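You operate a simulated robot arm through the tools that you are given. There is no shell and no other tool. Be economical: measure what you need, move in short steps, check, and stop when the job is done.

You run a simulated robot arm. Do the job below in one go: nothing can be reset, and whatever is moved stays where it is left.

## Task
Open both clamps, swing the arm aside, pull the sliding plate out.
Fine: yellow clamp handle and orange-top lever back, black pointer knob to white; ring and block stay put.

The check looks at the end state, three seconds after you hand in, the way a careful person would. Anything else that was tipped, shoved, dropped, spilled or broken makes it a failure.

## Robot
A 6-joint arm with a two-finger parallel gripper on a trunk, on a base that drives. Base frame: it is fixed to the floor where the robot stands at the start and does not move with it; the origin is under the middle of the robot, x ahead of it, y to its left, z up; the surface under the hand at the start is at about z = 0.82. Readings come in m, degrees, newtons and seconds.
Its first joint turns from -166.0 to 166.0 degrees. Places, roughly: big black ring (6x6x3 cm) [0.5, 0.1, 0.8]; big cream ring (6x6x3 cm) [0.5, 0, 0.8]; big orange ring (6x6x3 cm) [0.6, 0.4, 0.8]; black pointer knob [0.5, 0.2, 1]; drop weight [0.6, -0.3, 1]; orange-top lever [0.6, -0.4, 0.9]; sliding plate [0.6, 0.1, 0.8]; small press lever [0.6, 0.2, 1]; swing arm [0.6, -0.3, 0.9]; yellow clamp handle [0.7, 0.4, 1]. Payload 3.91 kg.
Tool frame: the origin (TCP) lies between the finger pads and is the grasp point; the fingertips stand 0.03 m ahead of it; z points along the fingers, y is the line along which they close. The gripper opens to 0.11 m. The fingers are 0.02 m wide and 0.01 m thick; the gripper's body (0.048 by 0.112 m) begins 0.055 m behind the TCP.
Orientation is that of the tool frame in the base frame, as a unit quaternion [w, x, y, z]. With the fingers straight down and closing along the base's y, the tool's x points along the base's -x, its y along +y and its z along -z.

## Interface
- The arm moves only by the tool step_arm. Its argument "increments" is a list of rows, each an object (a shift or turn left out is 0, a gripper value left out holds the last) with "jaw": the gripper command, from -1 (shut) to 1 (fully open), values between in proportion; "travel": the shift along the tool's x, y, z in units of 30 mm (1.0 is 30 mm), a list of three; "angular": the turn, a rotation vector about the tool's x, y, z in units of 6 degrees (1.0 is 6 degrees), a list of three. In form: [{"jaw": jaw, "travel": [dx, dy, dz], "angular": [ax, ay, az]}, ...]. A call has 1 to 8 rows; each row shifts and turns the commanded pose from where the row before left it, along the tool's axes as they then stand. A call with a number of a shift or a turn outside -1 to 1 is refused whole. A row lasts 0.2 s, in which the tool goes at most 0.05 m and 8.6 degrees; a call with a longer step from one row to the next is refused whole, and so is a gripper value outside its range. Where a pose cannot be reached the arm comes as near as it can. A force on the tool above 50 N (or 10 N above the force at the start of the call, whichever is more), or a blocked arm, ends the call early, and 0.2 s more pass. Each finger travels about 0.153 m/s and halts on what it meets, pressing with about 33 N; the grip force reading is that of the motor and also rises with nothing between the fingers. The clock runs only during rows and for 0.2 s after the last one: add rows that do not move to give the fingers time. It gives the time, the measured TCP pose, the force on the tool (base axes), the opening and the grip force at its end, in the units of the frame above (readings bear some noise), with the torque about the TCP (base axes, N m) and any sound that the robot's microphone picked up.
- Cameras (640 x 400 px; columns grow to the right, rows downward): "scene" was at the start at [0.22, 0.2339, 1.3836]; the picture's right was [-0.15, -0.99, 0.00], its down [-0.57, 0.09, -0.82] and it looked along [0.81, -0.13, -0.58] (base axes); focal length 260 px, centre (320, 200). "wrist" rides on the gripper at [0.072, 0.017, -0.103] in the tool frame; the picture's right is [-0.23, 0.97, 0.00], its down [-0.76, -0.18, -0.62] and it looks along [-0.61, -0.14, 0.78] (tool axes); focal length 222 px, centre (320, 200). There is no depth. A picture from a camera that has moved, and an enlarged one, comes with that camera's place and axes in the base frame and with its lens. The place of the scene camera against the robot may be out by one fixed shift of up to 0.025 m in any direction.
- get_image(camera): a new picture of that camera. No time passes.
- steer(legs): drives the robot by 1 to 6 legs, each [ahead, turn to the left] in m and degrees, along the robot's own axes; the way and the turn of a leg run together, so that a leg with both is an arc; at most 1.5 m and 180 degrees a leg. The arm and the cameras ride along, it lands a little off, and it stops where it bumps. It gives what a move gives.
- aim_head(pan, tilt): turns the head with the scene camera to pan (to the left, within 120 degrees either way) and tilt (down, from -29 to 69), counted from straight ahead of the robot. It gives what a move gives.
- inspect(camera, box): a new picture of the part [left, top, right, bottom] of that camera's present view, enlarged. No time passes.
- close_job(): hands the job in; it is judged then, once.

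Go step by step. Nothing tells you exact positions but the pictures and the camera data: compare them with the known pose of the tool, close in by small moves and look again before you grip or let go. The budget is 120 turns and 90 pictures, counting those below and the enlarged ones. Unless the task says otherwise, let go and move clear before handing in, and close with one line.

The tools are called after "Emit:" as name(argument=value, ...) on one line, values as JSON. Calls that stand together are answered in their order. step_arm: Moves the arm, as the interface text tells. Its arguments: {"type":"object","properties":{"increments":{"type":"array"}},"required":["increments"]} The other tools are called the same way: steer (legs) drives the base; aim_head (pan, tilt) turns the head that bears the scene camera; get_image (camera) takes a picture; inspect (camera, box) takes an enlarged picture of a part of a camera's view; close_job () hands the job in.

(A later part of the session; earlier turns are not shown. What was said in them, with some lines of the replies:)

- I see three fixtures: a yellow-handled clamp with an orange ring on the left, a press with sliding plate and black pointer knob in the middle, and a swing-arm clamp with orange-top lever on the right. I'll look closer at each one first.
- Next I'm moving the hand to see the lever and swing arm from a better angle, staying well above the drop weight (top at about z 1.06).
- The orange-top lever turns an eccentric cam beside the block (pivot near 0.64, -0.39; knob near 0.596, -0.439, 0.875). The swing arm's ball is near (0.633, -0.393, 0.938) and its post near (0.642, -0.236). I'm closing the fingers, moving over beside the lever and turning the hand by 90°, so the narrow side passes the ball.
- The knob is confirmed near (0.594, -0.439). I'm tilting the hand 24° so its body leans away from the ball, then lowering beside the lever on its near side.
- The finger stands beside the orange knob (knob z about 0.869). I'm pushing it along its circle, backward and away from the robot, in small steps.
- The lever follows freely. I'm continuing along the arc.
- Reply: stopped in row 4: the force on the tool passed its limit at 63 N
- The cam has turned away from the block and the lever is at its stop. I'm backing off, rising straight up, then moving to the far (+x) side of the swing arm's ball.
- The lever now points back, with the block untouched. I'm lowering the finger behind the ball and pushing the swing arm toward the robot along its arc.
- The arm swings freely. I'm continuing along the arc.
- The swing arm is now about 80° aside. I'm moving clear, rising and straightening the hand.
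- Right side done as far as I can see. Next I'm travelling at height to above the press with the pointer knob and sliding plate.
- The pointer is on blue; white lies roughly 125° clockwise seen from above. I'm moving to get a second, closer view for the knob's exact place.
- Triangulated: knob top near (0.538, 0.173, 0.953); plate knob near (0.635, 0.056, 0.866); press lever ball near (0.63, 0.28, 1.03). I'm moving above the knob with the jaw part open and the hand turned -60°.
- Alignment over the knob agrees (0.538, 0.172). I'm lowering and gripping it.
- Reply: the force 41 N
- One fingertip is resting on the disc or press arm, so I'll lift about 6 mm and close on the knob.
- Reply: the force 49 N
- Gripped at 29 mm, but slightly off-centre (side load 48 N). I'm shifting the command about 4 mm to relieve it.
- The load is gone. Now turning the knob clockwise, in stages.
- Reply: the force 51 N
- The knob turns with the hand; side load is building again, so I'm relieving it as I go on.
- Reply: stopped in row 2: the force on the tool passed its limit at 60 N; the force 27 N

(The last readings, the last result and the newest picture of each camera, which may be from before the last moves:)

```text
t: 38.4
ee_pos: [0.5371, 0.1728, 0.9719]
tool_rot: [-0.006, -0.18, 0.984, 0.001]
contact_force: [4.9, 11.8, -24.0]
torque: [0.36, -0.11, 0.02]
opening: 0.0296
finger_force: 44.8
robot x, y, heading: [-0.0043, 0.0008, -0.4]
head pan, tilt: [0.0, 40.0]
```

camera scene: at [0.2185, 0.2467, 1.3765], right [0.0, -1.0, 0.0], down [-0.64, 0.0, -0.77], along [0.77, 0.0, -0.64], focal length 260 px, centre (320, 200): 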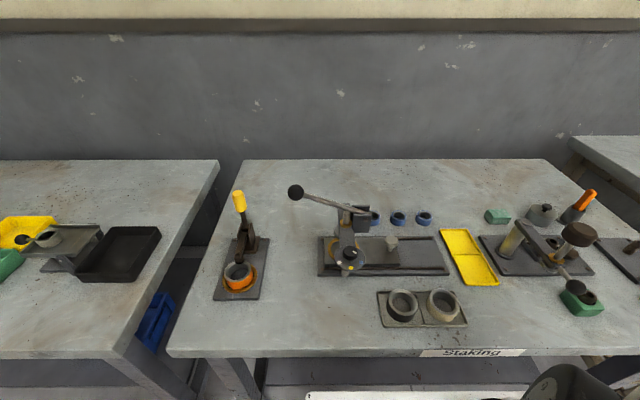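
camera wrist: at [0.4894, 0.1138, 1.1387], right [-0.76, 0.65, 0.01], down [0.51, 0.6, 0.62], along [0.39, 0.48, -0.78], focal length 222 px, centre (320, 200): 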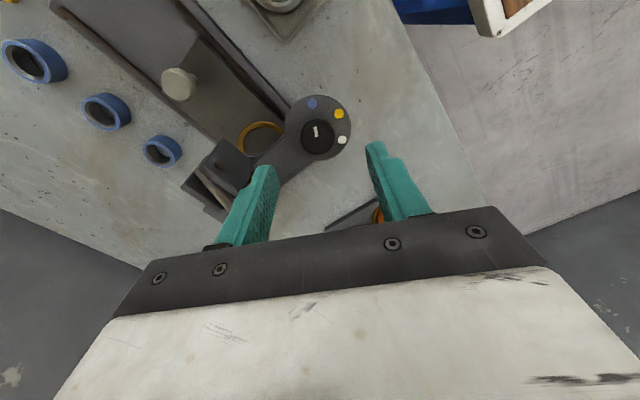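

Emit:
step_arm(increments=[{"angular": [0, 0, 1]}, {"angular": [0, 0, 1]}, {"angular": [0, 0, 1]}, {"angular": [0, 0, 1]}])

Emit:
step_arm(increments=[{"angular": [0, 0, 1]}, {"angular": [0, 0, 1]}, {"angular": [0, 0, 1]}, {"angular": [0, 0, 1]}])

Emit:
inspect(camera="wrist", box=[220, 60, 420, 185])

Emit:
inspect(camera="scene", box=[280, 170, 460, 282])

```text
t: 39.4
ee_pos: [0.5365, 0.1745, 0.9714]
tool_rot: [-0.006, 0.029, 1.0, -0.001]
contact_force: [0.2, 26.4, -32.7]
torque: [0.64, -0.02, 0.11]
opening: 0.0295
finger_force: 45.6
robot x, y, heading: [-0.0033, 0.0018, 0.2]
head pan, tilt: [0.0, 40.0]
```

```text
t: 40.2
ee_pos: [0.5365, 0.1757, 0.972]
tool_rot: [-0.006, 0.166, 0.986, 0.0]
contact_force: [7.2, 13.0, -17.4]
torque: [0.61, -0.28, 0.02]
opening: 0.0295
finger_force: 44.9
robot x, y, heading: [0.0047, 0.0008, -0.4]
head pan, tilt: [0.0, 40.0]
stopped in row 3: the force on the tool passed its limit at 54 N (the readings are from after the stop); the commanded pose is now the measured one
```

```text
3.20 times, centred on (320, 122) of wrist
camera zoom: at [0.4752, 0.2127, 1.0759], right [0.53, 0.85, 0.0], down [0.67, -0.42, 0.62], along [0.52, -0.33, -0.79], focal length 711 px, centre (320, 448)
```

zoom: 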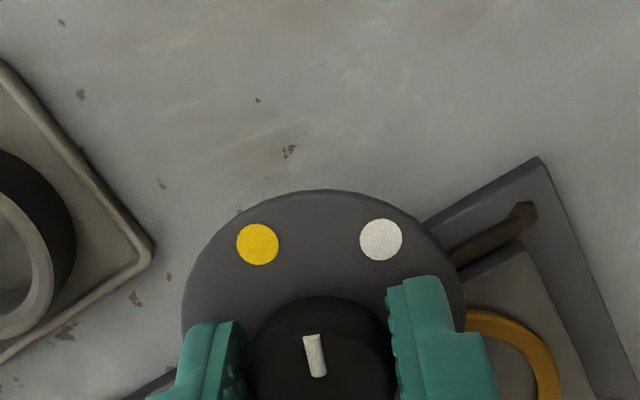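

```text
3.56 times, centred on (370, 226) of scene
camera zoom: at [0.2195, 0.2477, 1.3763], right [0.0, -1.0, 0.0], down [-0.64, 0.0, -0.77], along [0.77, 0.0, -0.64], focal length 926 px, centre (142, 108)
```

zoom: 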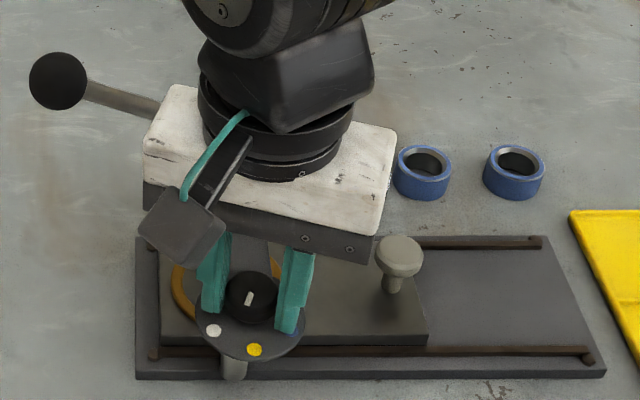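

The pointer is about 40° short of white. Continuing in short calls.

Emit:
step_arm(increments=[{"angular": [0, 0, 1]}, {"angular": [0, 0, 1]}])

Emit:
step_arm(increments=[{"angular": [0, 0, 1]}, {"angular": [0, 0, 1]}])

```text
t: 40.8
ee_pos: [0.5375, 0.1747, 0.9723]
tool_rot: [-0.005, 0.269, 0.963, -0.001]
contact_force: [10.1, 29.5, -28.5]
torque: [0.86, -0.13, 0.06]
opening: 0.0297
finger_force: 45.0
robot x, y, heading: [-0.0018, -0.0027, -0.2]
head pan, tilt: [0.0, 40.0]
```

```text
t: 41.3
ee_pos: [0.5381, 0.1757, 0.9739]
tool_rot: [-0.006, 0.326, 0.945, -0.001]
contact_force: [10.2, 12.9, -20.3]
torque: [0.61, -0.45, 0.05]
opening: 0.0296
finger_force: 44.5
robot x, y, heading: [-0.0026, 0.0024, -0.1]
head pan, tilt: [0.0, 40.0]
stopped in row 2: the force on the tool passed its limit at 53 N (the readings are from after the stop); the commanded pose is now the measured one
```

Emit:
step_arm(increments=[{"travel": [0, 0.04, 0.06], "angular": [0, 0, 1]}, {"angular": [0, 0, 1]}])

Emit:
step_arm(increments=[{"travel": [0, 0.02, 0], "angular": [0, 0, 1]}, {"angular": [0, 0, 0.8]}])

Emit:
inspect(camera="wrist", box=[220, 60, 420, 185])

Emit:
inspect(camera="scene", box=[280, 170, 460, 282])

```text
t: 41.9
ee_pos: [0.538, 0.1747, 0.9714]
tool_rot: [-0.005, 0.424, 0.906, 0.0]
contact_force: [1.8, 6.4, 25.7]
torque: [0.23, 0.26, 0.0]
opening: 0.0295
finger_force: 44.2
robot x, y, heading: [0.0016, 0.0021, -0.3]
head pan, tilt: [0.0, 40.0]
```

```text
t: 42.5
ee_pos: [0.5375, 0.1758, 0.9718]
tool_rot: [-0.004, 0.508, 0.862, -0.001]
contact_force: [6.3, 9.5, 30.7]
torque: [0.04, -0.29, 0.79]
opening: 0.0293
finger_force: 44.7
robot x, y, heading: [-0.0034, 0.0024, -0.2]
head pan, tilt: [0.0, 40.0]
```

```text
3.20 times, centred on (320, 122) of wrist
camera zoom: at [0.5185, 0.2458, 1.0753], right [0.96, 0.28, -0.01], down [0.22, -0.75, 0.62], along [0.17, -0.6, -0.78], focal length 711 px, centre (320, 448)
```

zoom: 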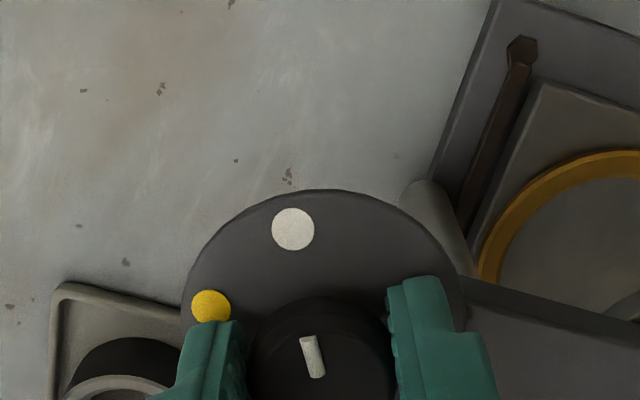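

```text
3.56 times, centred on (370, 226) of scene
camera zoom: at [0.2183, 0.2475, 1.3766], right [0.0, -1.0, 0.0], down [-0.64, 0.0, -0.77], along [0.77, 0.0, -0.64], focal length 926 px, centre (142, 108)
```

zoom: 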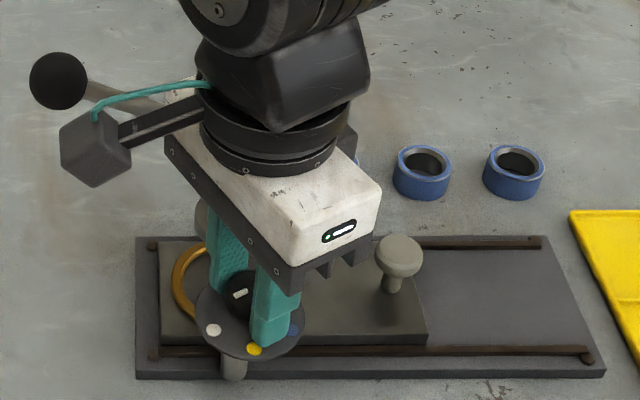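

The pointer lines up with white. I'm releasing, rising and checking.

Emit:
step_arm(increments=[{"jaw": 0.1}, {}, {"travel": [0, 0, -0.6]}, {"travel": [0, 0, -1]}, {"travel": [0, 0, -1]}])

Emit:
inspect(camera="wrist", box=[240, 60, 400, 185])

Emit:
inspect(camera="scene", box=[320, 230, 384, 280])

```text
t: 43.7
ee_pos: [0.5393, 0.1743, 1.0493]
tool_rot: [-0.005, 0.507, 0.862, -0.003]
contact_force: [-0.3, 0.5, -0.5]
torque: [0.0, 0.01, 0.02]
opening: 0.0603
finger_force: 0.1
robot x, y, heading: [-0.0057, 0.0025, -0.5]
head pan, tilt: [0.0, 40.0]
```

```text
3.20 times, centred on (320, 122) of wrist
camera zoom: at [0.5196, 0.2451, 1.1526], right [0.96, 0.28, -0.01], down [0.22, -0.75, 0.62], along [0.16, -0.6, -0.78], focal length 711 px, centre (320, 448)
```

zoom: 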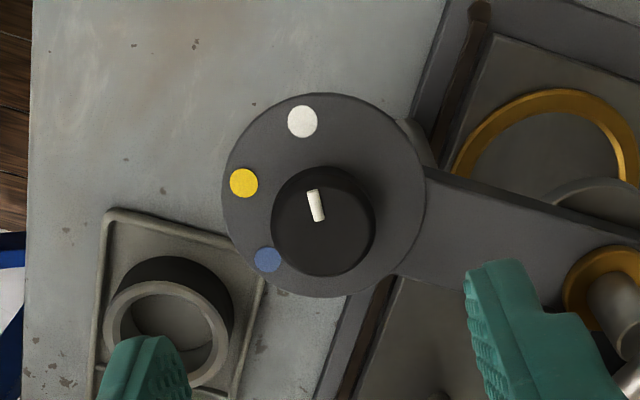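

```text
8.00 times, centred on (352, 255) of scene
camera zoom: at [0.2189, 0.2474, 1.3765], right [0.0, -1.0, 0.0], down [-0.64, 0.0, -0.77], along [0.77, 0.0, -0.64], focal length 2084 px, centre (64, -240)
```

zoom: 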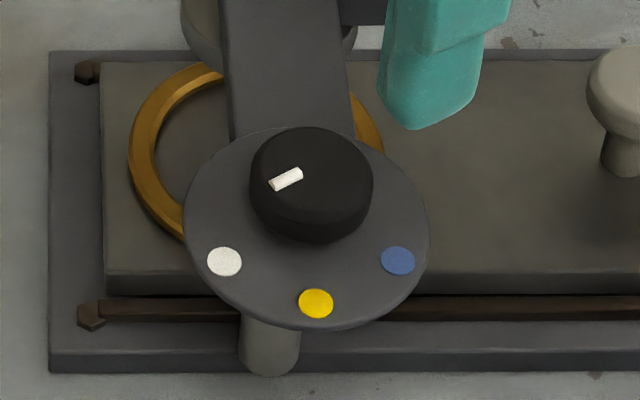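

The pointer lies on white. Next is the sliding plate: I'm rising, turning the hand so the fingers close along x and the camera is on the free (-y) side, then moving over the plate knob.

Emit:
step_arm(increments=[{"travel": [0, 0, -1]}, {"travel": [0, 0, -1]}, {"travel": [0, 0, -1]}, {"travel": [0, 0, -1]}, {"angular": [0, 0, -1]}, {"angular": [0, 0, -1]}, {"angular": [0, 0, -1]}, {"angular": [0, 0, -1]}])

Emit:
step_arm(increments=[{"angular": [0, 0, -1]}, {"angular": [0, 0, -1]}, {"angular": [0, 0, -1]}, {"angular": [0, 0, -1]}, {"angular": [0, 0, -1]}, {"angular": [0, 0, -1]}, {"angular": [0, 0, -1]}, {"angular": [0, 0, -1]}])

Emit:
step_arm(increments=[{"angular": [0, 0, -1]}, {"angular": [0, 0, -1]}, {"angular": [0, 0, -1]}, {"angular": [0, 0, -1]}, {"angular": [0, 0, -1]}, {"angular": [0, 0, -1]}, {"angular": [0, 0, -1]}, {"angular": [0, 0, -1]}])

Emit:
step_arm(increments=[{"angular": [0, 0, -1]}, {"angular": [0, 0, -1]}, {"angular": [0, 0, -1]}, {"angular": [0, 0, -1]}, {"angular": [0, 0, -1]}, {"angular": [0, -1, 0]}, {"angular": [0, -1, 0]}, {"angular": [0, -1, 0]}])

```text
t: 45.5
ee_pos: [0.5394, 0.1757, 1.1708]
tool_rot: [-0.006, 0.316, 0.949, 0.0]
contact_force: [0.0, 0.1, 0.4]
torque: [-0.03, -0.01, -0.01]
opening: 0.0604
finger_force: 0.0
robot x, y, heading: [-0.0007, -0.0001, -0.2]
head pan, tilt: [0.0, 40.0]
```

```text
t: 47.3
ee_pos: [0.5417, 0.1755, 1.1692]
tool_rot: [-0.005, -0.097, 0.995, 0.002]
contact_force: [1.3, -0.1, 1.2]
torque: [0.01, 0.03, 0.0]
opening: 0.0606
finger_force: 0.1
robot x, y, heading: [-0.0002, 0.0033, -0.2]
head pan, tilt: [0.0, 40.0]
```

```text
t: 49.1
ee_pos: [0.5388, 0.1748, 1.1691]
tool_rot: [-0.004, -0.495, 0.869, 0.003]
contact_force: [-0.1, 0.1, -0.9]
torque: [-0.03, -0.02, -0.02]
opening: 0.0605
finger_force: 0.0
robot x, y, heading: [0.0004, 0.0011, -0.1]
head pan, tilt: [0.0, 40.0]
```

```text
t: 50.9
ee_pos: [0.5387, 0.1742, 1.1681]
tool_rot: [0.108, -0.693, 0.703, 0.115]
contact_force: [0.8, 0.2, 0.4]
torque: [-0.01, -0.01, -0.01]
opening: 0.0605
finger_force: 0.1
robot x, y, heading: [0.0005, 0.0024, -0.3]
head pan, tilt: [0.0, 40.0]
```

Emit:
step_arm(increments=[{"travel": [0.85, -0.533, 0.02]}, {"travel": [0.85, -0.533, 0.02]}, {"travel": [0.85, -0.533, 0.02]}, {"travel": [0.85, -0.533, 0.02]}, {"travel": [0.85, -0.533, 0.02]}, {"travel": [0.85, -0.533, 0.02]}])

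Emit:
get_image(camera="wrist")

Emit:
inspect(camera="scene", box=[280, 170, 460, 282])

```text
t: 52.3
ee_pos: [0.6327, 0.0286, 1.1163]
tool_rot: [0.108, -0.693, 0.704, 0.114]
contact_force: [0.1, -0.5, 0.4]
torque: [-0.02, -0.01, 0.03]
opening: 0.0605
finger_force: 0.1
robot x, y, heading: [-0.0018, 0.0011, -0.2]
head pan, tilt: [0.0, 40.0]
```

```text
46 pictures are left
camera wrist: at [0.6152, -0.0734, 1.1921], right [-0.97, 0.23, 0.08], down [0.19, 0.53, 0.83], along [0.15, 0.82, -0.56], focal length 222 px, centre (320, 200)
```

wrist: 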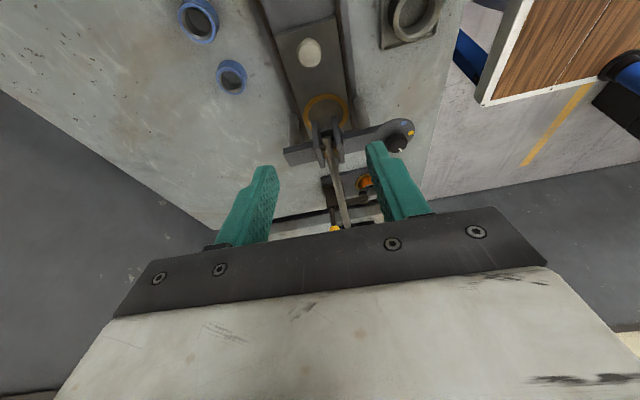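

```text
3.56 times, centred on (370, 226) of scene
camera zoom: at [0.2184, 0.2474, 1.3765], right [0.0, -1.0, 0.0], down [-0.64, 0.0, -0.77], along [0.77, 0.0, -0.64], focal length 926 px, centre (142, 108)
```

zoom: 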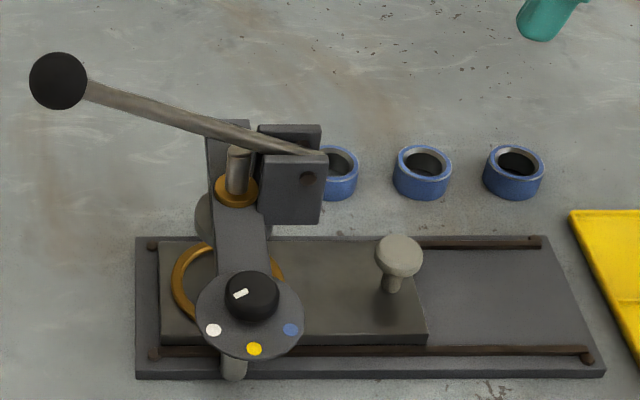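

The plate knob is confirmed near (0.633, 0.057). I'm lowering toward it.

Emit:
step_arm(increments=[{"travel": [0.197, -0.005, 0.904]}, {"travel": [0.197, -0.005, 0.904]}, {"travel": [0.197, -0.005, 0.904]}, {"travel": [0.197, -0.005, 0.904]}, {"travel": [0.197, -0.005, 0.904]}, {"travel": [0.197, -0.005, 0.904]}, {"travel": [0.197, -0.005, 0.904]}, {"travel": [0.197, -0.005, 0.904]}])

Emit:
get_image(camera="wrist")

Emit:
inspect(camera="scene", box=[280, 170, 460, 282])

```text
t: 54.1
ee_pos: [0.6315, 0.0506, 0.8961]
tool_rot: [0.108, -0.692, 0.705, 0.114]
contact_force: [-0.1, -0.3, 1.0]
torque: [-0.02, -0.01, -0.02]
opening: 0.0606
finger_force: 0.0
robot x, y, heading: [0.0008, 0.0013, -0.0]
head pan, tilt: [0.0, 40.0]
```

```text
44 pictures are left
camera wrist: at [0.6137, -0.0508, 0.9705], right [-0.97, 0.23, 0.08], down [0.19, 0.53, 0.83], along [0.15, 0.82, -0.56], focal length 222 px, centre (320, 200)
```

wrist: 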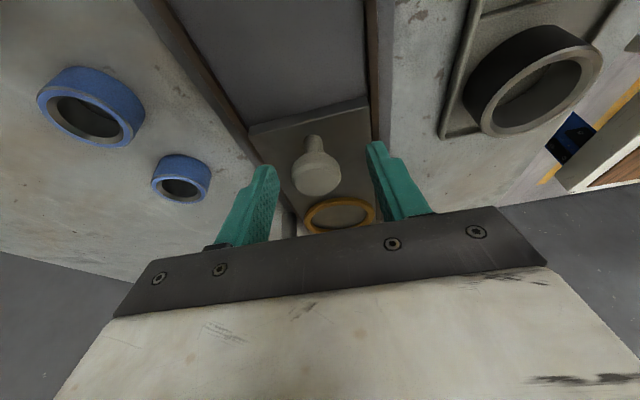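

```text
3.56 times, centred on (370, 226) of scene
camera zoom: at [0.2185, 0.2473, 1.3765], right [0.0, -1.0, 0.0], down [-0.64, 0.0, -0.77], along [0.77, 0.0, -0.64], focal length 926 px, centre (142, 108)
```

zoom: 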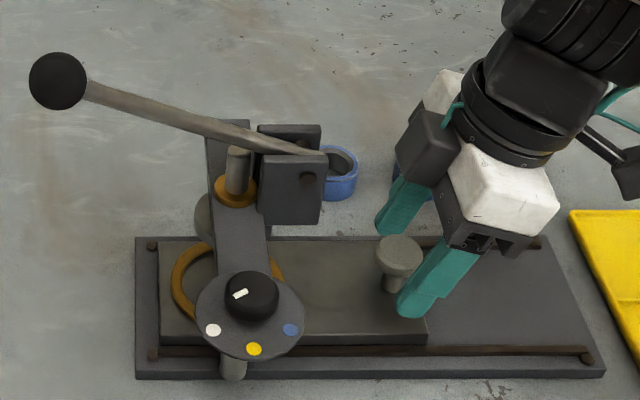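

Nearly there; a small final lowering, then grip.

Emit:
step_arm(increments=[{"travel": [0.06, -0.083, 0.61]}])

Emit:
step_arm(increments=[{"jaw": -1}, {}, {}])

Emit:
inspect(camera="wrist", box=[220, 100, 420, 225])

```text
t: 54.5
ee_pos: [0.6342, 0.055, 0.8776]
tool_rot: [0.109, -0.692, 0.705, 0.114]
contact_force: [-0.5, -0.5, 0.0]
torque: [0.0, -0.03, -0.04]
opening: 0.0605
finger_force: 0.0
robot x, y, heading: [-0.0024, 0.002, -0.1]
head pan, tilt: [0.0, 40.0]
```

```text
t: 55.3
ee_pos: [0.6344, 0.0548, 0.8779]
tool_rot: [0.109, -0.692, 0.705, 0.114]
contact_force: [6.3, -0.3, -5.4]
torque: [-0.31, -0.15, -0.16]
opening: 0.0317
finger_force: 44.8
robot x, y, heading: [-0.0011, 0.0017, 0.1]
head pan, tilt: [0.0, 40.0]
```

```text
3.20 times, centred on (320, 162) of wrist
camera zoom: at [0.6168, -0.047, 0.9543], right [-0.97, 0.23, 0.08], down [0.19, 0.53, 0.83], along [0.15, 0.82, -0.56], focal length 711 px, centre (320, 320)
```

zoom: 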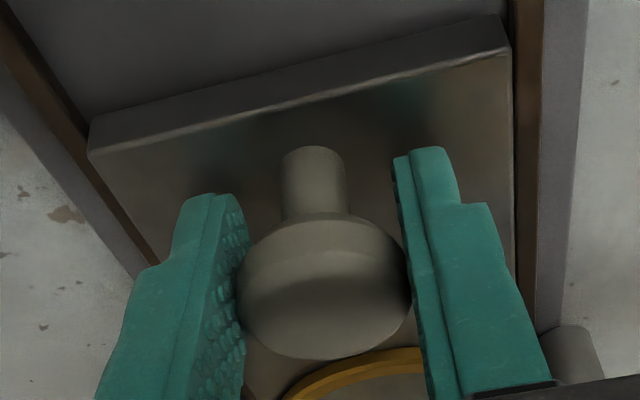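

Gripped (32 mm). Pulling the plate out along -y in steps.

Emit:
step_arm(increments=[{"travel": [0.63, 0, -0.205]}, {"travel": [0.63, 0, -0.205]}, {"travel": [0.63, 0, -0.205]}])

Emit:
inspect(camera="scene", box=[280, 170, 460, 282])

```text
t: 56.1
ee_pos: [0.6338, -0.0059, 0.8777]
tool_rot: [0.108, -0.692, 0.705, 0.113]
contact_force: [13.4, 0.3, -9.5]
torque: [-0.8, -0.23, -0.24]
opening: 0.0316
finger_force: 45.2
robot x, y, heading: [-0.0007, -0.0018, -0.2]
head pan, tilt: [0.0, 40.0]
```

```text
3.56 times, centred on (370, 226) of scene
camera zoom: at [0.2195, 0.2474, 1.3764], right [0.0, -1.0, 0.0], down [-0.64, 0.0, -0.77], along [0.77, 0.0, -0.64], focal length 926 px, centre (142, 108)
```

zoom: 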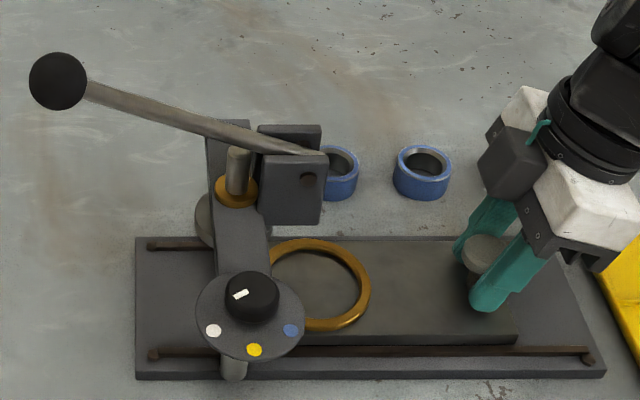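

The plate slides well. I'm pulling on toward its end stop.

Emit:
step_arm(increments=[{"travel": [0.5, 0, -0.163]}, {"travel": [0.5, 0, -0.163]}, {"travel": [0.4, 0, -0.13]}, {"travel": [0.3, 0, -0.098]}])

Emit:
inspect(camera="scene", box=[280, 170, 460, 282])

```text
t: 57.2
ee_pos: [0.6354, -0.0549, 0.8783]
tool_rot: [0.109, -0.693, 0.704, 0.115]
contact_force: [12.9, 15.7, -18.5]
torque: [-0.34, -0.07, 0.06]
opening: 0.0317
finger_force: 45.6
robot x, y, heading: [-0.0001, 0.0015, 0.1]
head pan, tilt: [0.0, 40.0]
stopped in row 4: the force on the tool passed its limit at 54 N (the readings are from after the stop); the commanded pose is now the measured one
```

```text
3.56 times, centred on (370, 226) of scene
camera zoom: at [0.219, 0.2488, 1.3762], right [0.0, -1.0, 0.0], down [-0.64, 0.0, -0.77], along [0.77, 0.0, -0.64], focal length 926 px, centre (142, 108)
```

zoom: 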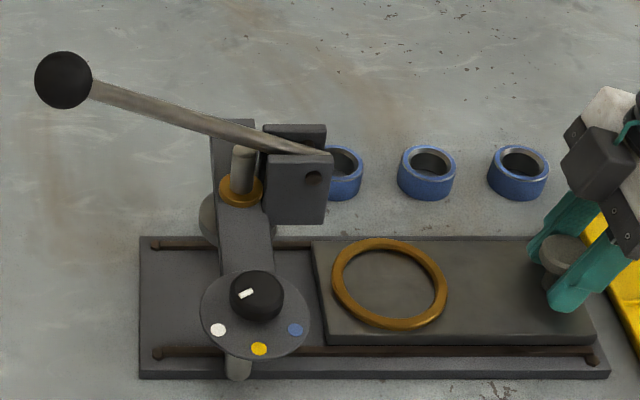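

The plate has reached its stop, fully out. Releasing, rising and straightening the hand for the yellow clamp.

Emit:
step_arm(increments=[{"jaw": 0.1}, {}, {"travel": [-0.31, 0, -0.95]}, {"travel": [-0.31, 0, -0.95]}, {"travel": [-0.31, 0, -0.95]}, {"travel": [-0.31, 0, -0.95]}, {"travel": [-0.31, 0, -0.95]}, {"travel": [-0.31, 0, -0.95]}])

Emit:
step_arm(increments=[{"travel": [-0.31, 0, -0.95]}, {"travel": [-0.31, 0, -0.95]}, {"travel": [-0.31, 0, -0.95]}, {"travel": [-0.31, 0, -0.95]}, {"jaw": -1, "angular": [0, 1, 0]}, {"angular": [0, 1, 0]}, {"angular": [0, 1, 0]}, {"angular": [0, 0, 1]}])

Emit:
step_arm(increments=[{"angular": [0, 0, 1]}, {"angular": [0, 0, 1]}, {"angular": [0, 0, 1]}, {"angular": [0, 0, 1]}, {"angular": [0, 0, 1]}, {"angular": [0, 0, 1]}, {"angular": [0, 0, 1]}])

Emit:
step_arm(increments=[{"angular": [0, 0, 1]}, {"angular": [0, 0, 1]}, {"angular": [0, 0, 1]}, {"angular": [0, 0, 1]}, {"angular": [0, 0, 1]}, {"angular": [0, 0, 1]}, {"angular": [0, 0, 1]}])

Emit:
get_image(camera="scene")

```text
t: 59.0
ee_pos: [0.6356, -0.0567, 1.0583]
tool_rot: [0.109, -0.694, 0.703, 0.115]
contact_force: [1.0, 0.4, 0.5]
torque: [0.02, -0.01, 0.04]
opening: 0.0604
finger_force: 0.1
robot x, y, heading: [0.0003, 0.0003, -0.2]
head pan, tilt: [0.0, 40.0]
```

```text
t: 60.8
ee_pos: [0.6366, -0.0583, 1.1782]
tool_rot: [-0.004, -0.665, 0.747, 0.004]
contact_force: [0.1, -1.2, 0.4]
torque: [0.0, -0.01, 0.02]
opening: 0.0002
finger_force: 32.8
robot x, y, heading: [0.0033, 0.0011, 0.2]
head pan, tilt: [0.0, 40.0]
```

```text
t: 62.4
ee_pos: [0.6361, -0.057, 1.1777]
tool_rot: [-0.004, -0.352, 0.936, 0.004]
contact_force: [-0.1, -0.2, 0.0]
torque: [0.02, -0.02, -0.01]
opening: 0.0001
finger_force: 32.9
robot x, y, heading: [0.0012, 0.0001, 0.1]
head pan, tilt: [0.0, 40.0]
```

```text
t: 64.0
ee_pos: [0.6363, -0.0568, 1.179]
tool_rot: [-0.006, 0.007, 1.0, 0.002]
contact_force: [-0.1, 0.6, -0.2]
torque: [-0.03, -0.01, 0.03]
opening: 0.0003
finger_force: 32.8
robot x, y, heading: [0.0018, 0.0016, 0.0]
head pan, tilt: [0.0, 40.0]
```

```text
39 pictures are left
camera scene: at [0.2182, 0.248, 1.3765], right [0.0, -1.0, 0.0], down [-0.64, 0.0, -0.77], along [0.77, 0.0, -0.64], focal length 260 px, centre (320, 200)
```

scene: 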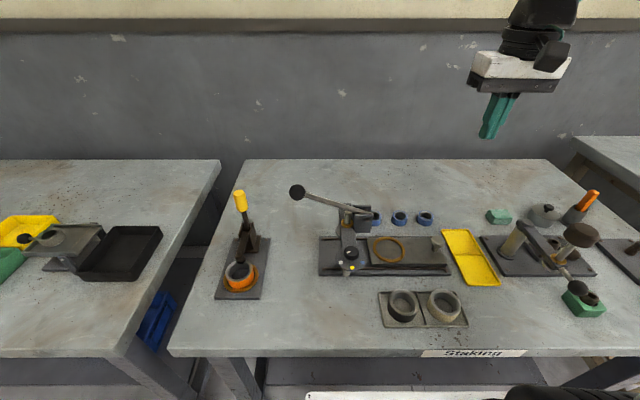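

Plate and knob look right. Now travelling at height to the yellow clamp for a close look.

Emit:
step_arm(increments=[{"travel": [0.17, 0.99, 0]}, {"travel": [0.17, 0.99, 0]}, {"travel": [0.17, 0.99, 0]}, {"travel": [0.17, 0.99, 0]}, {"travel": [0.17, 0.99, 0]}, {"travel": [0.17, 0.99, 0]}, {"travel": [0.17, 0.99, 0]}, {"travel": [0.17, 0.99, 0]}])

Emit:
step_arm(increments=[{"travel": [0.17, 0.99, 0]}, {"travel": [0.17, 0.99, 0]}, {"travel": [0.17, 0.99, 0]}, {"travel": [0.17, 0.99, 0]}, {"travel": [0.17, 0.99, 0]}, {"travel": [0.17, 0.99, 0]}, {"travel": [0.17, 0.99, 0]}, {"travel": [0.17, 0.99, 0]}])

Emit:
get_image(camera="wrist")

Emit:
aim_head(pan=15, tilt=40)

Emit:
get_image(camera="scene")

```text
t: 65.8
ee_pos: [0.5993, 0.1806, 1.1784]
tool_rot: [-0.005, 0.006, 1.0, 0.002]
contact_force: [0.7, -0.4, -0.1]
torque: [-0.01, 0.03, 0.0]
opening: 0.0003
finger_force: 33.0
robot x, y, heading: [0.0051, -0.0025, -0.0]
head pan, tilt: [0.0, 40.0]
```

```text
t: 67.6
ee_pos: [0.5604, 0.4191, 1.181]
tool_rot: [-0.004, 0.006, 1.0, 0.002]
contact_force: [-0.2, -0.1, 1.0]
torque: [0.03, -0.01, -0.01]
opening: 0.0
finger_force: 33.2
robot x, y, heading: [0.0004, -0.0023, 0.2]
head pan, tilt: [0.0, 40.0]
```

```text
38 pictures are left
camera wrist: at [0.489, 0.4357, 1.2862], right [0.24, 0.97, 0.0], down [0.77, -0.19, 0.62], along [0.6, -0.15, -0.79], focal length 222 px, centre (320, 200)
```

wrist: 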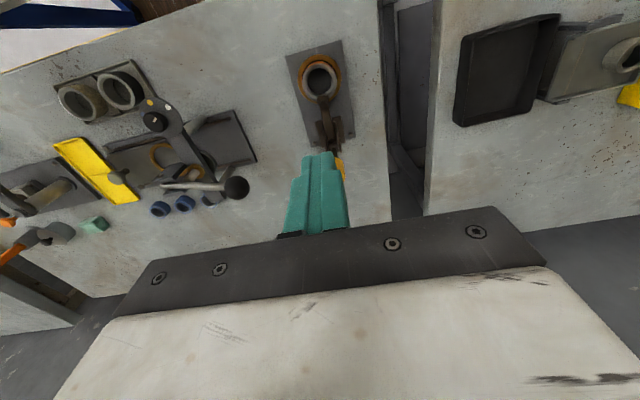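

```text
t: 68.4
ee_pos: [0.5604, 0.4201, 1.1811]
tool_rot: [-0.005, 0.006, 1.0, 0.002]
contact_force: [0.5, 0.4, 0.2]
torque: [0.05, 0.0, -0.01]
opening: 0.0001
finger_force: 32.9
robot x, y, heading: [0.0009, -0.0006, -0.1]
head pan, tilt: [15.0, 40.0]
```

```text
37 pictures are left
camera scene: at [0.2153, 0.27, 1.3765], right [0.26, -0.97, 0.0], down [-0.62, -0.17, -0.77], along [0.74, 0.2, -0.64], focal length 260 px, centre (320, 200)
```

scene: 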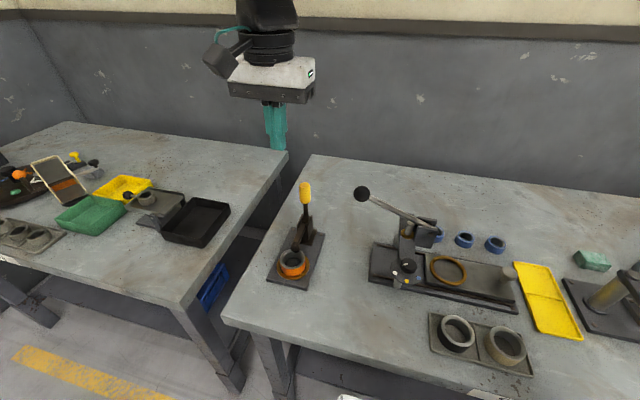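

The yellow grip is near (0.675, 0.42, 0.965). I'm lowering the closed fingers on its near side, over the ring but well above it.

Emit:
step_arm(increments=[{"travel": [-0.28, 0, 0.93]}, {"travel": [-0.28, 0, 0.93]}, {"travel": [-0.28, 0, 0.93]}, {"travel": [-0.28, 0, 0.93]}, {"travel": [-0.28, 0, 0.93]}, {"travel": [-0.28, 0, 0.93]}, {"travel": [-0.28, 0, 0.93]}])

Emit:
inspect(camera="scene", box=[250, 170, 354, 290])

Emit:
get_image(camera="wrist")

```text
t: 70.0
ee_pos: [0.6181, 0.4192, 0.9861]
tool_rot: [-0.005, 0.005, 1.0, 0.002]
contact_force: [0.2, -0.3, -0.1]
torque: [0.02, 0.0, -0.02]
opening: 0.0
finger_force: 33.3
robot x, y, heading: [0.0029, 0.0009, -0.2]
head pan, tilt: [15.0, 40.0]
```

```text
3.33 times, centred on (302, 230) of scene
camera zoom: at [0.2151, 0.2699, 1.3766], right [0.26, -0.97, 0.0], down [-0.62, -0.17, -0.77], along [0.74, 0.2, -0.64], focal length 868 px, centre (380, 100)
```

zoom: 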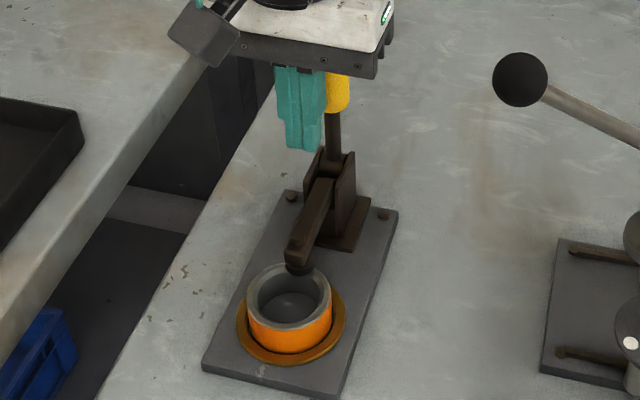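

```text
35 pictures are left
camera wrist: at [0.5472, 0.4354, 1.0906], right [0.24, 0.97, 0.0], down [0.77, -0.19, 0.61], along [0.6, -0.15, -0.79], focal length 222 px, centre (320, 200)
```

wrist: 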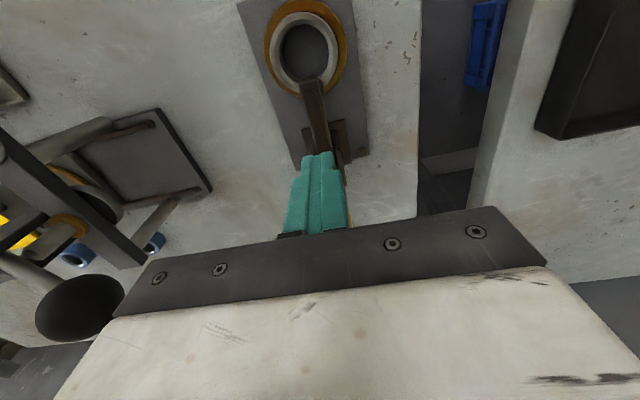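

The handle sits slightly to the right of the finger, at y about 0.413. I'm adjusting and starting the push back (+x).

Emit:
step_arm(increments=[{"travel": [-0.9, -0.2, -0.47]}, {"travel": [-0.575, 0, 0.02]}, {"travel": [-0.575, 0, 0.02]}])

Emit:
inspect(camera="scene", box=[250, 170, 354, 290])

```text
t: 70.8
ee_pos: [0.678, 0.4112, 0.9989]
tool_rot: [-0.005, 0.007, 1.0, 0.002]
contact_force: [0.0, -0.1, 0.1]
torque: [-0.03, -0.01, -0.02]
opening: 0.0
finger_force: 33.0
robot x, y, heading: [0.0005, 0.0026, -0.2]
head pan, tilt: [15.0, 40.0]
```

```text
3.33 times, centred on (302, 230) of scene
camera zoom: at [0.2152, 0.2701, 1.3765], right [0.26, -0.97, 0.0], down [-0.62, -0.17, -0.77], along [0.74, 0.2, -0.64], focal length 868 px, centre (380, 100)
```

zoom: 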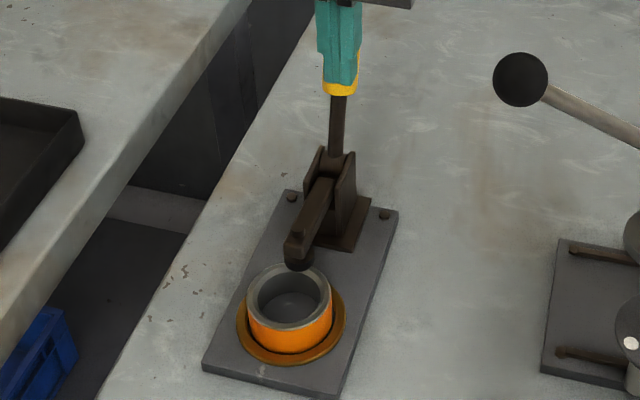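

Contact is about here with no resistance yet; continuing along the arc.

Emit:
step_arm(increments=[{"travel": [-0.5, 0, 0.1]}, {"travel": [-0.5, 0, 0.2]}])

Emit:
inspect(camera="scene", box=[250, 150, 354, 270])

Emit:
get_image(camera="wrist")

```text
t: 71.4
ee_pos: [0.7078, 0.4118, 0.9887]
tool_rot: [-0.005, 0.007, 1.0, 0.001]
contact_force: [0.2, -0.6, 0.7]
torque: [0.0, -0.01, 0.0]
opening: 0.0
finger_force: 32.8
robot x, y, heading: [0.0028, -0.0003, 0.2]
head pan, tilt: [15.0, 40.0]
```

```text
3.33 times, centred on (302, 210) of scene
camera zoom: at [0.2152, 0.2701, 1.3765], right [0.26, -0.97, 0.0], down [-0.62, -0.17, -0.77], along [0.74, 0.2, -0.64], focal length 868 px, centre (380, 167)
```

zoom: 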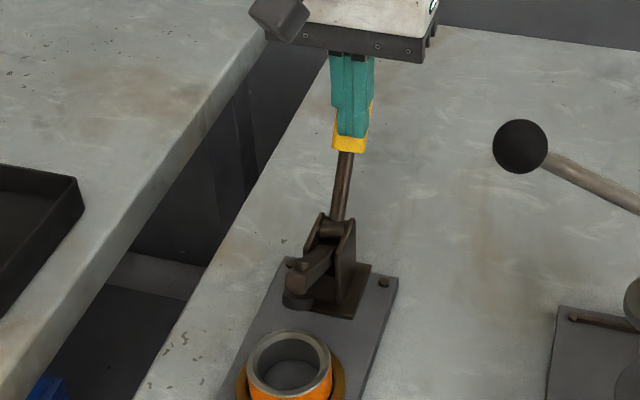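

```text
32 pictures are left
camera wrist: at [0.6375, 0.4273, 1.0924], right [0.24, 0.97, 0.0], down [0.77, -0.19, 0.61], along [0.6, -0.15, -0.79], focal length 222 px, centre (320, 200)
```

wrist: 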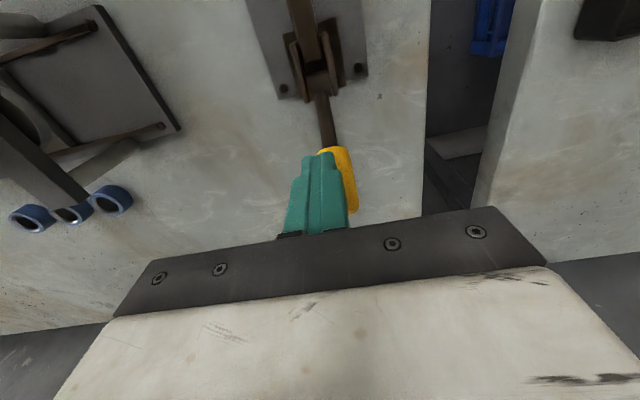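

The clamp arm is lifting off the ring, which stays put. Continuing, with a small correction to keep the finger centred.

Emit:
step_arm(increments=[{"travel": [-0.4, 0.2, 0.35]}, {"travel": [-0.4, 0, 0.4]}, {"travel": [-0.3, 0, 0.45]}])

Emit:
inspect(camera="scene", box=[250, 150, 354, 270])

Emit:
get_image(camera="wrist")

```text
t: 72.2
ee_pos: [0.7336, 0.4201, 0.9636]
tool_rot: [-0.006, 0.006, 1.0, 0.003]
contact_force: [-17.6, -7.9, 25.7]
torque: [-0.22, 0.28, -0.05]
opening: 0.0
finger_force: 33.3
robot x, y, heading: [-0.0028, 0.0014, -0.1]
head pan, tilt: [15.0, 40.0]
stopped in row 3: the force on the tool passed its limit at 76 N (the readings are from after the stop); the commanded pose is now the measured one
```

```text
3.33 times, centred on (302, 210) of scene
camera zoom: at [0.2134, 0.2694, 1.3769], right [0.26, -0.97, 0.0], down [-0.62, -0.17, -0.77], along [0.74, 0.2, -0.64], focal length 868 px, centre (380, 167)
```

zoom: 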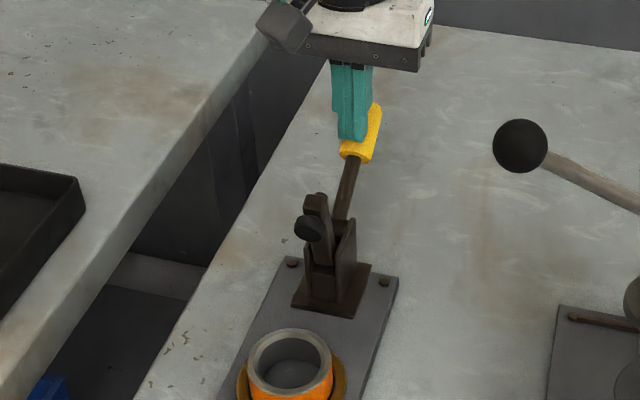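

```text
30 pictures are left
camera wrist: at [0.6625, 0.4354, 1.0681], right [0.24, 0.97, 0.0], down [0.77, -0.19, 0.61], along [0.6, -0.14, -0.79], focal length 222 px, centre (320, 200)
```

wrist: 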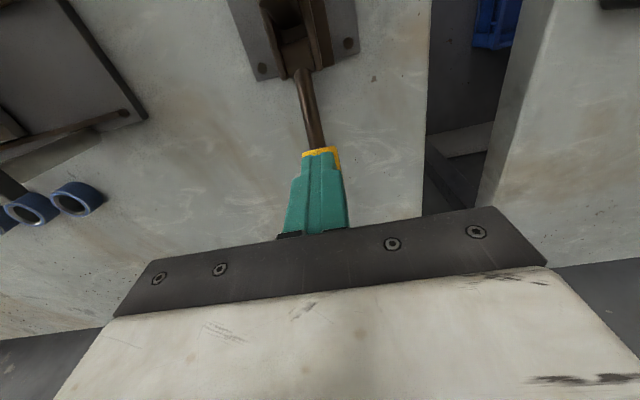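

The clamp arm is nearly upright. I'll test whether the handle has reached its stop with one more small push.

Emit:
step_arm(increments=[{"travel": [-0.3, 0, 0.2]}, {"travel": [-0.2, 0, 0.2]}])

Emit:
inspect(camera="scene", box=[250, 150, 354, 270])

```text
t: 72.5
ee_pos: [0.7343, 0.4222, 0.9645]
tool_rot: [-0.007, 0.005, 1.0, 0.003]
contact_force: [-14.8, -6.9, 21.9]
torque: [-0.19, 0.24, -0.07]
opening: 0.0
finger_force: 32.5
robot x, y, heading: [-0.0026, 0.0017, 0.1]
head pan, tilt: [15.0, 40.0]
stopped in row 1: the force on the tool passed its limit at 63 N (the readings are from after the stop); the commanded pose is now the measured one
```

```text
3.33 times, centred on (302, 210) of scene
camera zoom: at [0.2133, 0.2696, 1.3768], right [0.26, -0.97, 0.0], down [-0.62, -0.17, -0.77], along [0.74, 0.2, -0.64], focal length 868 px, centre (380, 167)
```

zoom: 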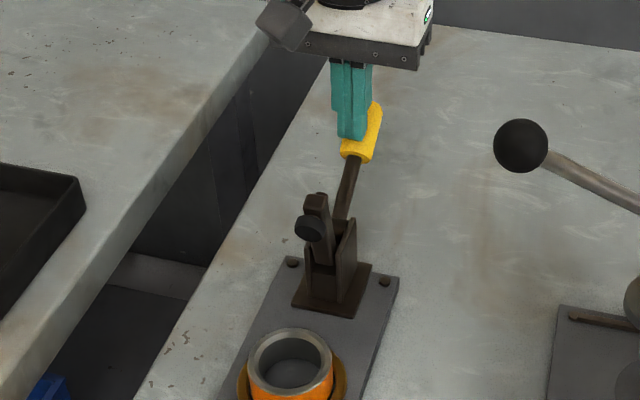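

The handle is at its stop and the clamp is open. I'm rising clear straight up and reviewing everything.

Emit:
step_arm(increments=[{"travel": [0.1, 0, -0.8]}, {"travel": [0.1, 0, -1]}, {"travel": [0, 0, -1]}, {"travel": [0, 0, -1]}, {"travel": [0, 0, -1]}, {"travel": [0, 0, -1]}, {"travel": [0, 0, -1]}])

Emit:
get_image(camera="scene")

Emit:
inspect(camera="scene", box=[250, 150, 354, 290])

Emit:
aim_head(pan=-20, tilt=40)

Emit:
get_image(camera="scene")

Emit:
inspect(camera="scene", box=[340, 150, 500, 270])

```text
t: 74.1
ee_pos: [0.7327, 0.4175, 1.1674]
tool_rot: [-0.008, 0.006, 1.0, 0.003]
contact_force: [-0.3, 0.1, -0.5]
torque: [-0.02, 0.02, 0.02]
opening: 0.0
finger_force: 32.5
robot x, y, heading: [0.0005, 0.0041, 0.2]
head pan, tilt: [15.0, 40.0]
```

```text
28 pictures are left
camera scene: at [0.2148, 0.2703, 1.3764], right [0.26, -0.97, 0.0], down [-0.62, -0.17, -0.77], along [0.74, 0.2, -0.64], focal length 260 px, centre (320, 200)
```

scene: 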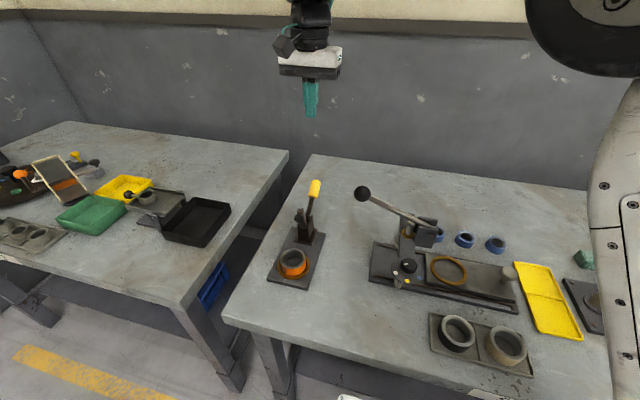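

```text
2.86 times, centred on (302, 220) of scene
camera zoom: at [0.2148, 0.2703, 1.3764], right [0.26, -0.97, 0.0], down [-0.62, -0.17, -0.77], along [0.74, 0.2, -0.64], focal length 744 px, centre (371, 143)
```

zoom: 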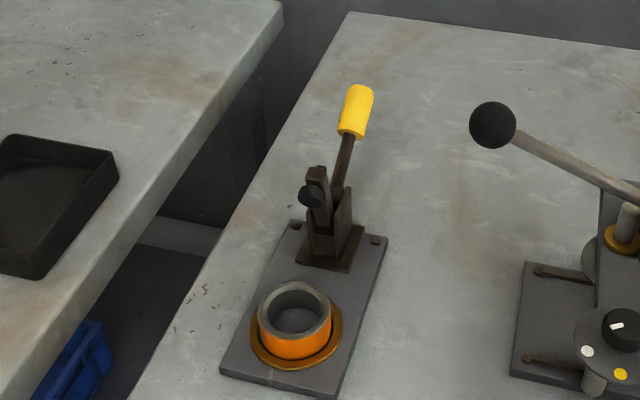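

```text
t: 75.1
ee_pos: [0.733, 0.4184, 1.1675]
tool_rot: [-0.008, 0.005, 1.0, 0.002]
contact_force: [-0.2, -0.1, -1.1]
torque: [0.0, 0.02, 0.02]
opening: 0.0
finger_force: 32.8
robot x, y, heading: [-0.0005, 0.0039, -0.1]
head pan, tilt: [-20.0, 40.0]
```

```text
26 pictures are left
camera scene: at [0.2125, 0.2192, 1.3765], right [-0.34, -0.94, 0.0], down [-0.6, 0.22, -0.77], along [0.72, -0.26, -0.64], focal length 260 px, centre (320, 200)
```

scene: 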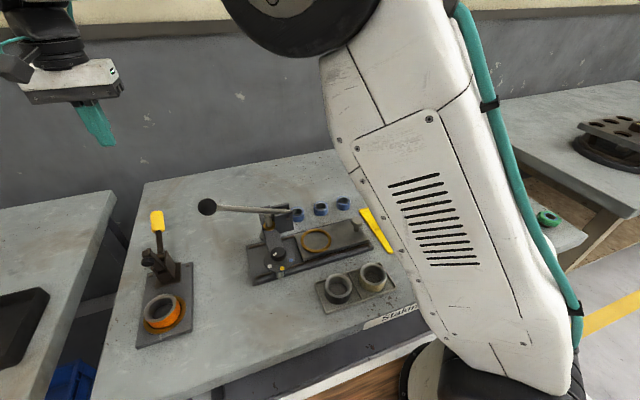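

```text
3.33 times, centred on (420, 210) of scene
camera zoom: at [0.2125, 0.2192, 1.3765], right [-0.34, -0.94, 0.0], down [-0.6, 0.22, -0.77], along [0.72, -0.26, -0.64], focal length 868 px, centre (-13, 167)
```

zoom: 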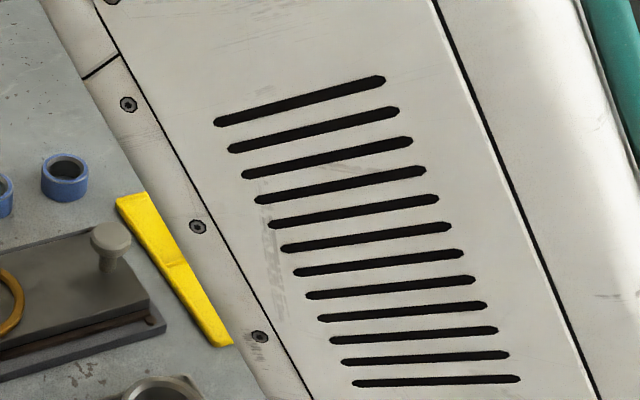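

The yellow clamp is open with the ring untouched. I'm moving the hand back to the middle, high up, for a last look at the right fixture.

Emit:
step_arm(increments=[{"travel": [0.3, -0.95, -0.3]}, {"travel": [0.3, -0.95, -0.3]}, {"travel": [0.3, -0.95, -0.3]}, {"travel": [0.3, -0.95, -0.3]}, {"travel": [0.3, -0.95, -0.3]}, {"travel": [0.3, -0.95, -0.3]}, {"travel": [0.3, -0.95, 0]}, {"travel": [0.3, -0.95, 0]}])

Emit:
step_arm(increments=[{"travel": [0, -0.95, 0]}, {"travel": [0, -0.95, 0]}, {"travel": [0, -0.95, 0]}, {"travel": [0, -0.95, 0]}, {"travel": [0, -0.95, 0]}])

Emit:
get_image(camera="scene")

Emit:
get_image(camera="wrist")

```text
t: 76.9
ee_pos: [0.6607, 0.1928, 1.2189]
tool_rot: [-0.008, 0.006, 1.0, 0.002]
contact_force: [0.4, 0.5, -0.7]
torque: [-0.03, 0.0, 0.01]
opening: 0.0002
finger_force: 32.6
robot x, y, heading: [0.0011, 0.0043, 0.1]
head pan, tilt: [-20.0, 40.0]
```

```text
t: 78.1
ee_pos: [0.6584, 0.0508, 1.2191]
tool_rot: [-0.008, 0.006, 1.0, 0.002]
contact_force: [-0.7, 0.5, -0.4]
torque: [-0.03, -0.05, 0.01]
opening: 0.0
finger_force: 32.9
robot x, y, heading: [-0.0024, -0.0031, 0.2]
head pan, tilt: [-20.0, 40.0]
```

```text
24 pictures are left
camera scene: at [0.2125, 0.2192, 1.3765], right [-0.34, -0.94, 0.0], down [-0.6, 0.22, -0.77], along [0.72, -0.26, -0.64], focal length 260 px, centre (320, 200)
```

scene: 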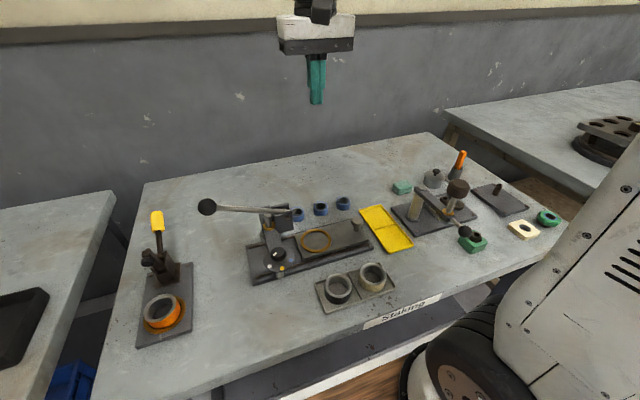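

```text
23 pictures are left
camera wrist: at [0.5886, 0.0663, 1.3243], right [0.24, 0.97, 0.0], down [0.77, -0.19, 0.61], along [0.59, -0.14, -0.79], focal length 222 px, centre (320, 200)
```

wrist: 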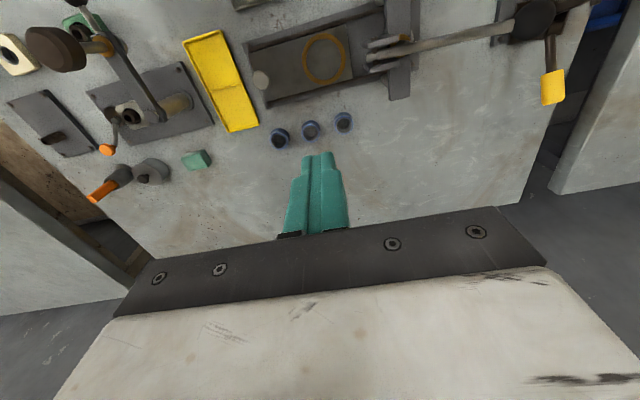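

Emit:
inspect(camera="wrist", box=[20, 10, 220, 200])

Emit:
inspect(camera="scene", box=[230, 180, 420, 300])

Emit:
inspect(camera="scene", box=[380, 140, 540, 260])

```text
2.11 times, centred on (120, 105) of wrist
camera zoom: at [0.5886, 0.0663, 1.3243], right [0.24, 0.97, 0.0], down [0.77, -0.19, 0.61], along [0.59, -0.14, -0.79], focal length 468 px, centre (741, 400)
```

zoom: 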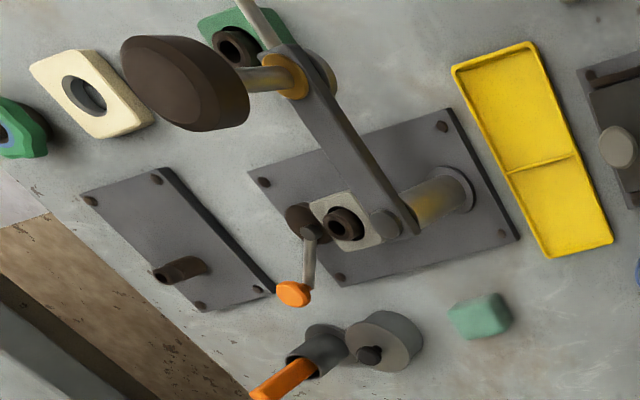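

```text
3.33 times, centred on (325, 240) of scene
camera zoom: at [0.2125, 0.2192, 1.3765], right [-0.34, -0.94, 0.0], down [-0.6, 0.22, -0.77], along [0.72, -0.26, -0.64], focal length 868 px, centre (303, 67)
```

zoom: 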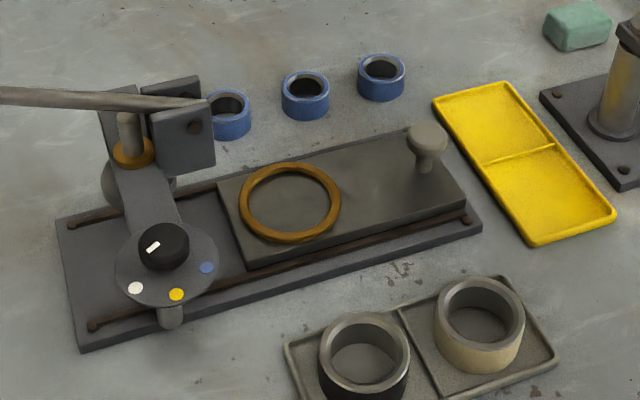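

```text
3.33 times, centred on (460, 200) of scene
camera zoom: at [0.2125, 0.2192, 1.3765], right [-0.34, -0.94, 0.0], down [-0.6, 0.22, -0.77], along [0.72, -0.26, -0.64], focal length 868 px, centre (-147, 200)
```

zoom: 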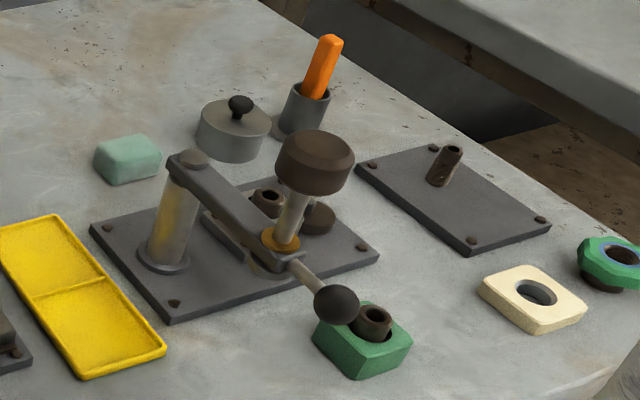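

Everything is in its wanted state: both clamps are open, the swing arm is aside, the plate is out at its stop and the pointer is on white. The ring and block are in place and nothing else has moved, so I'm handing in.

Emit:
close_job()

```text
The job is handed in.
```

The job is done and handed in: both clamps are open, the swing arm is about 80° aside, the plate is out to its stop, and the knob is on white; the ring and block were left in place.
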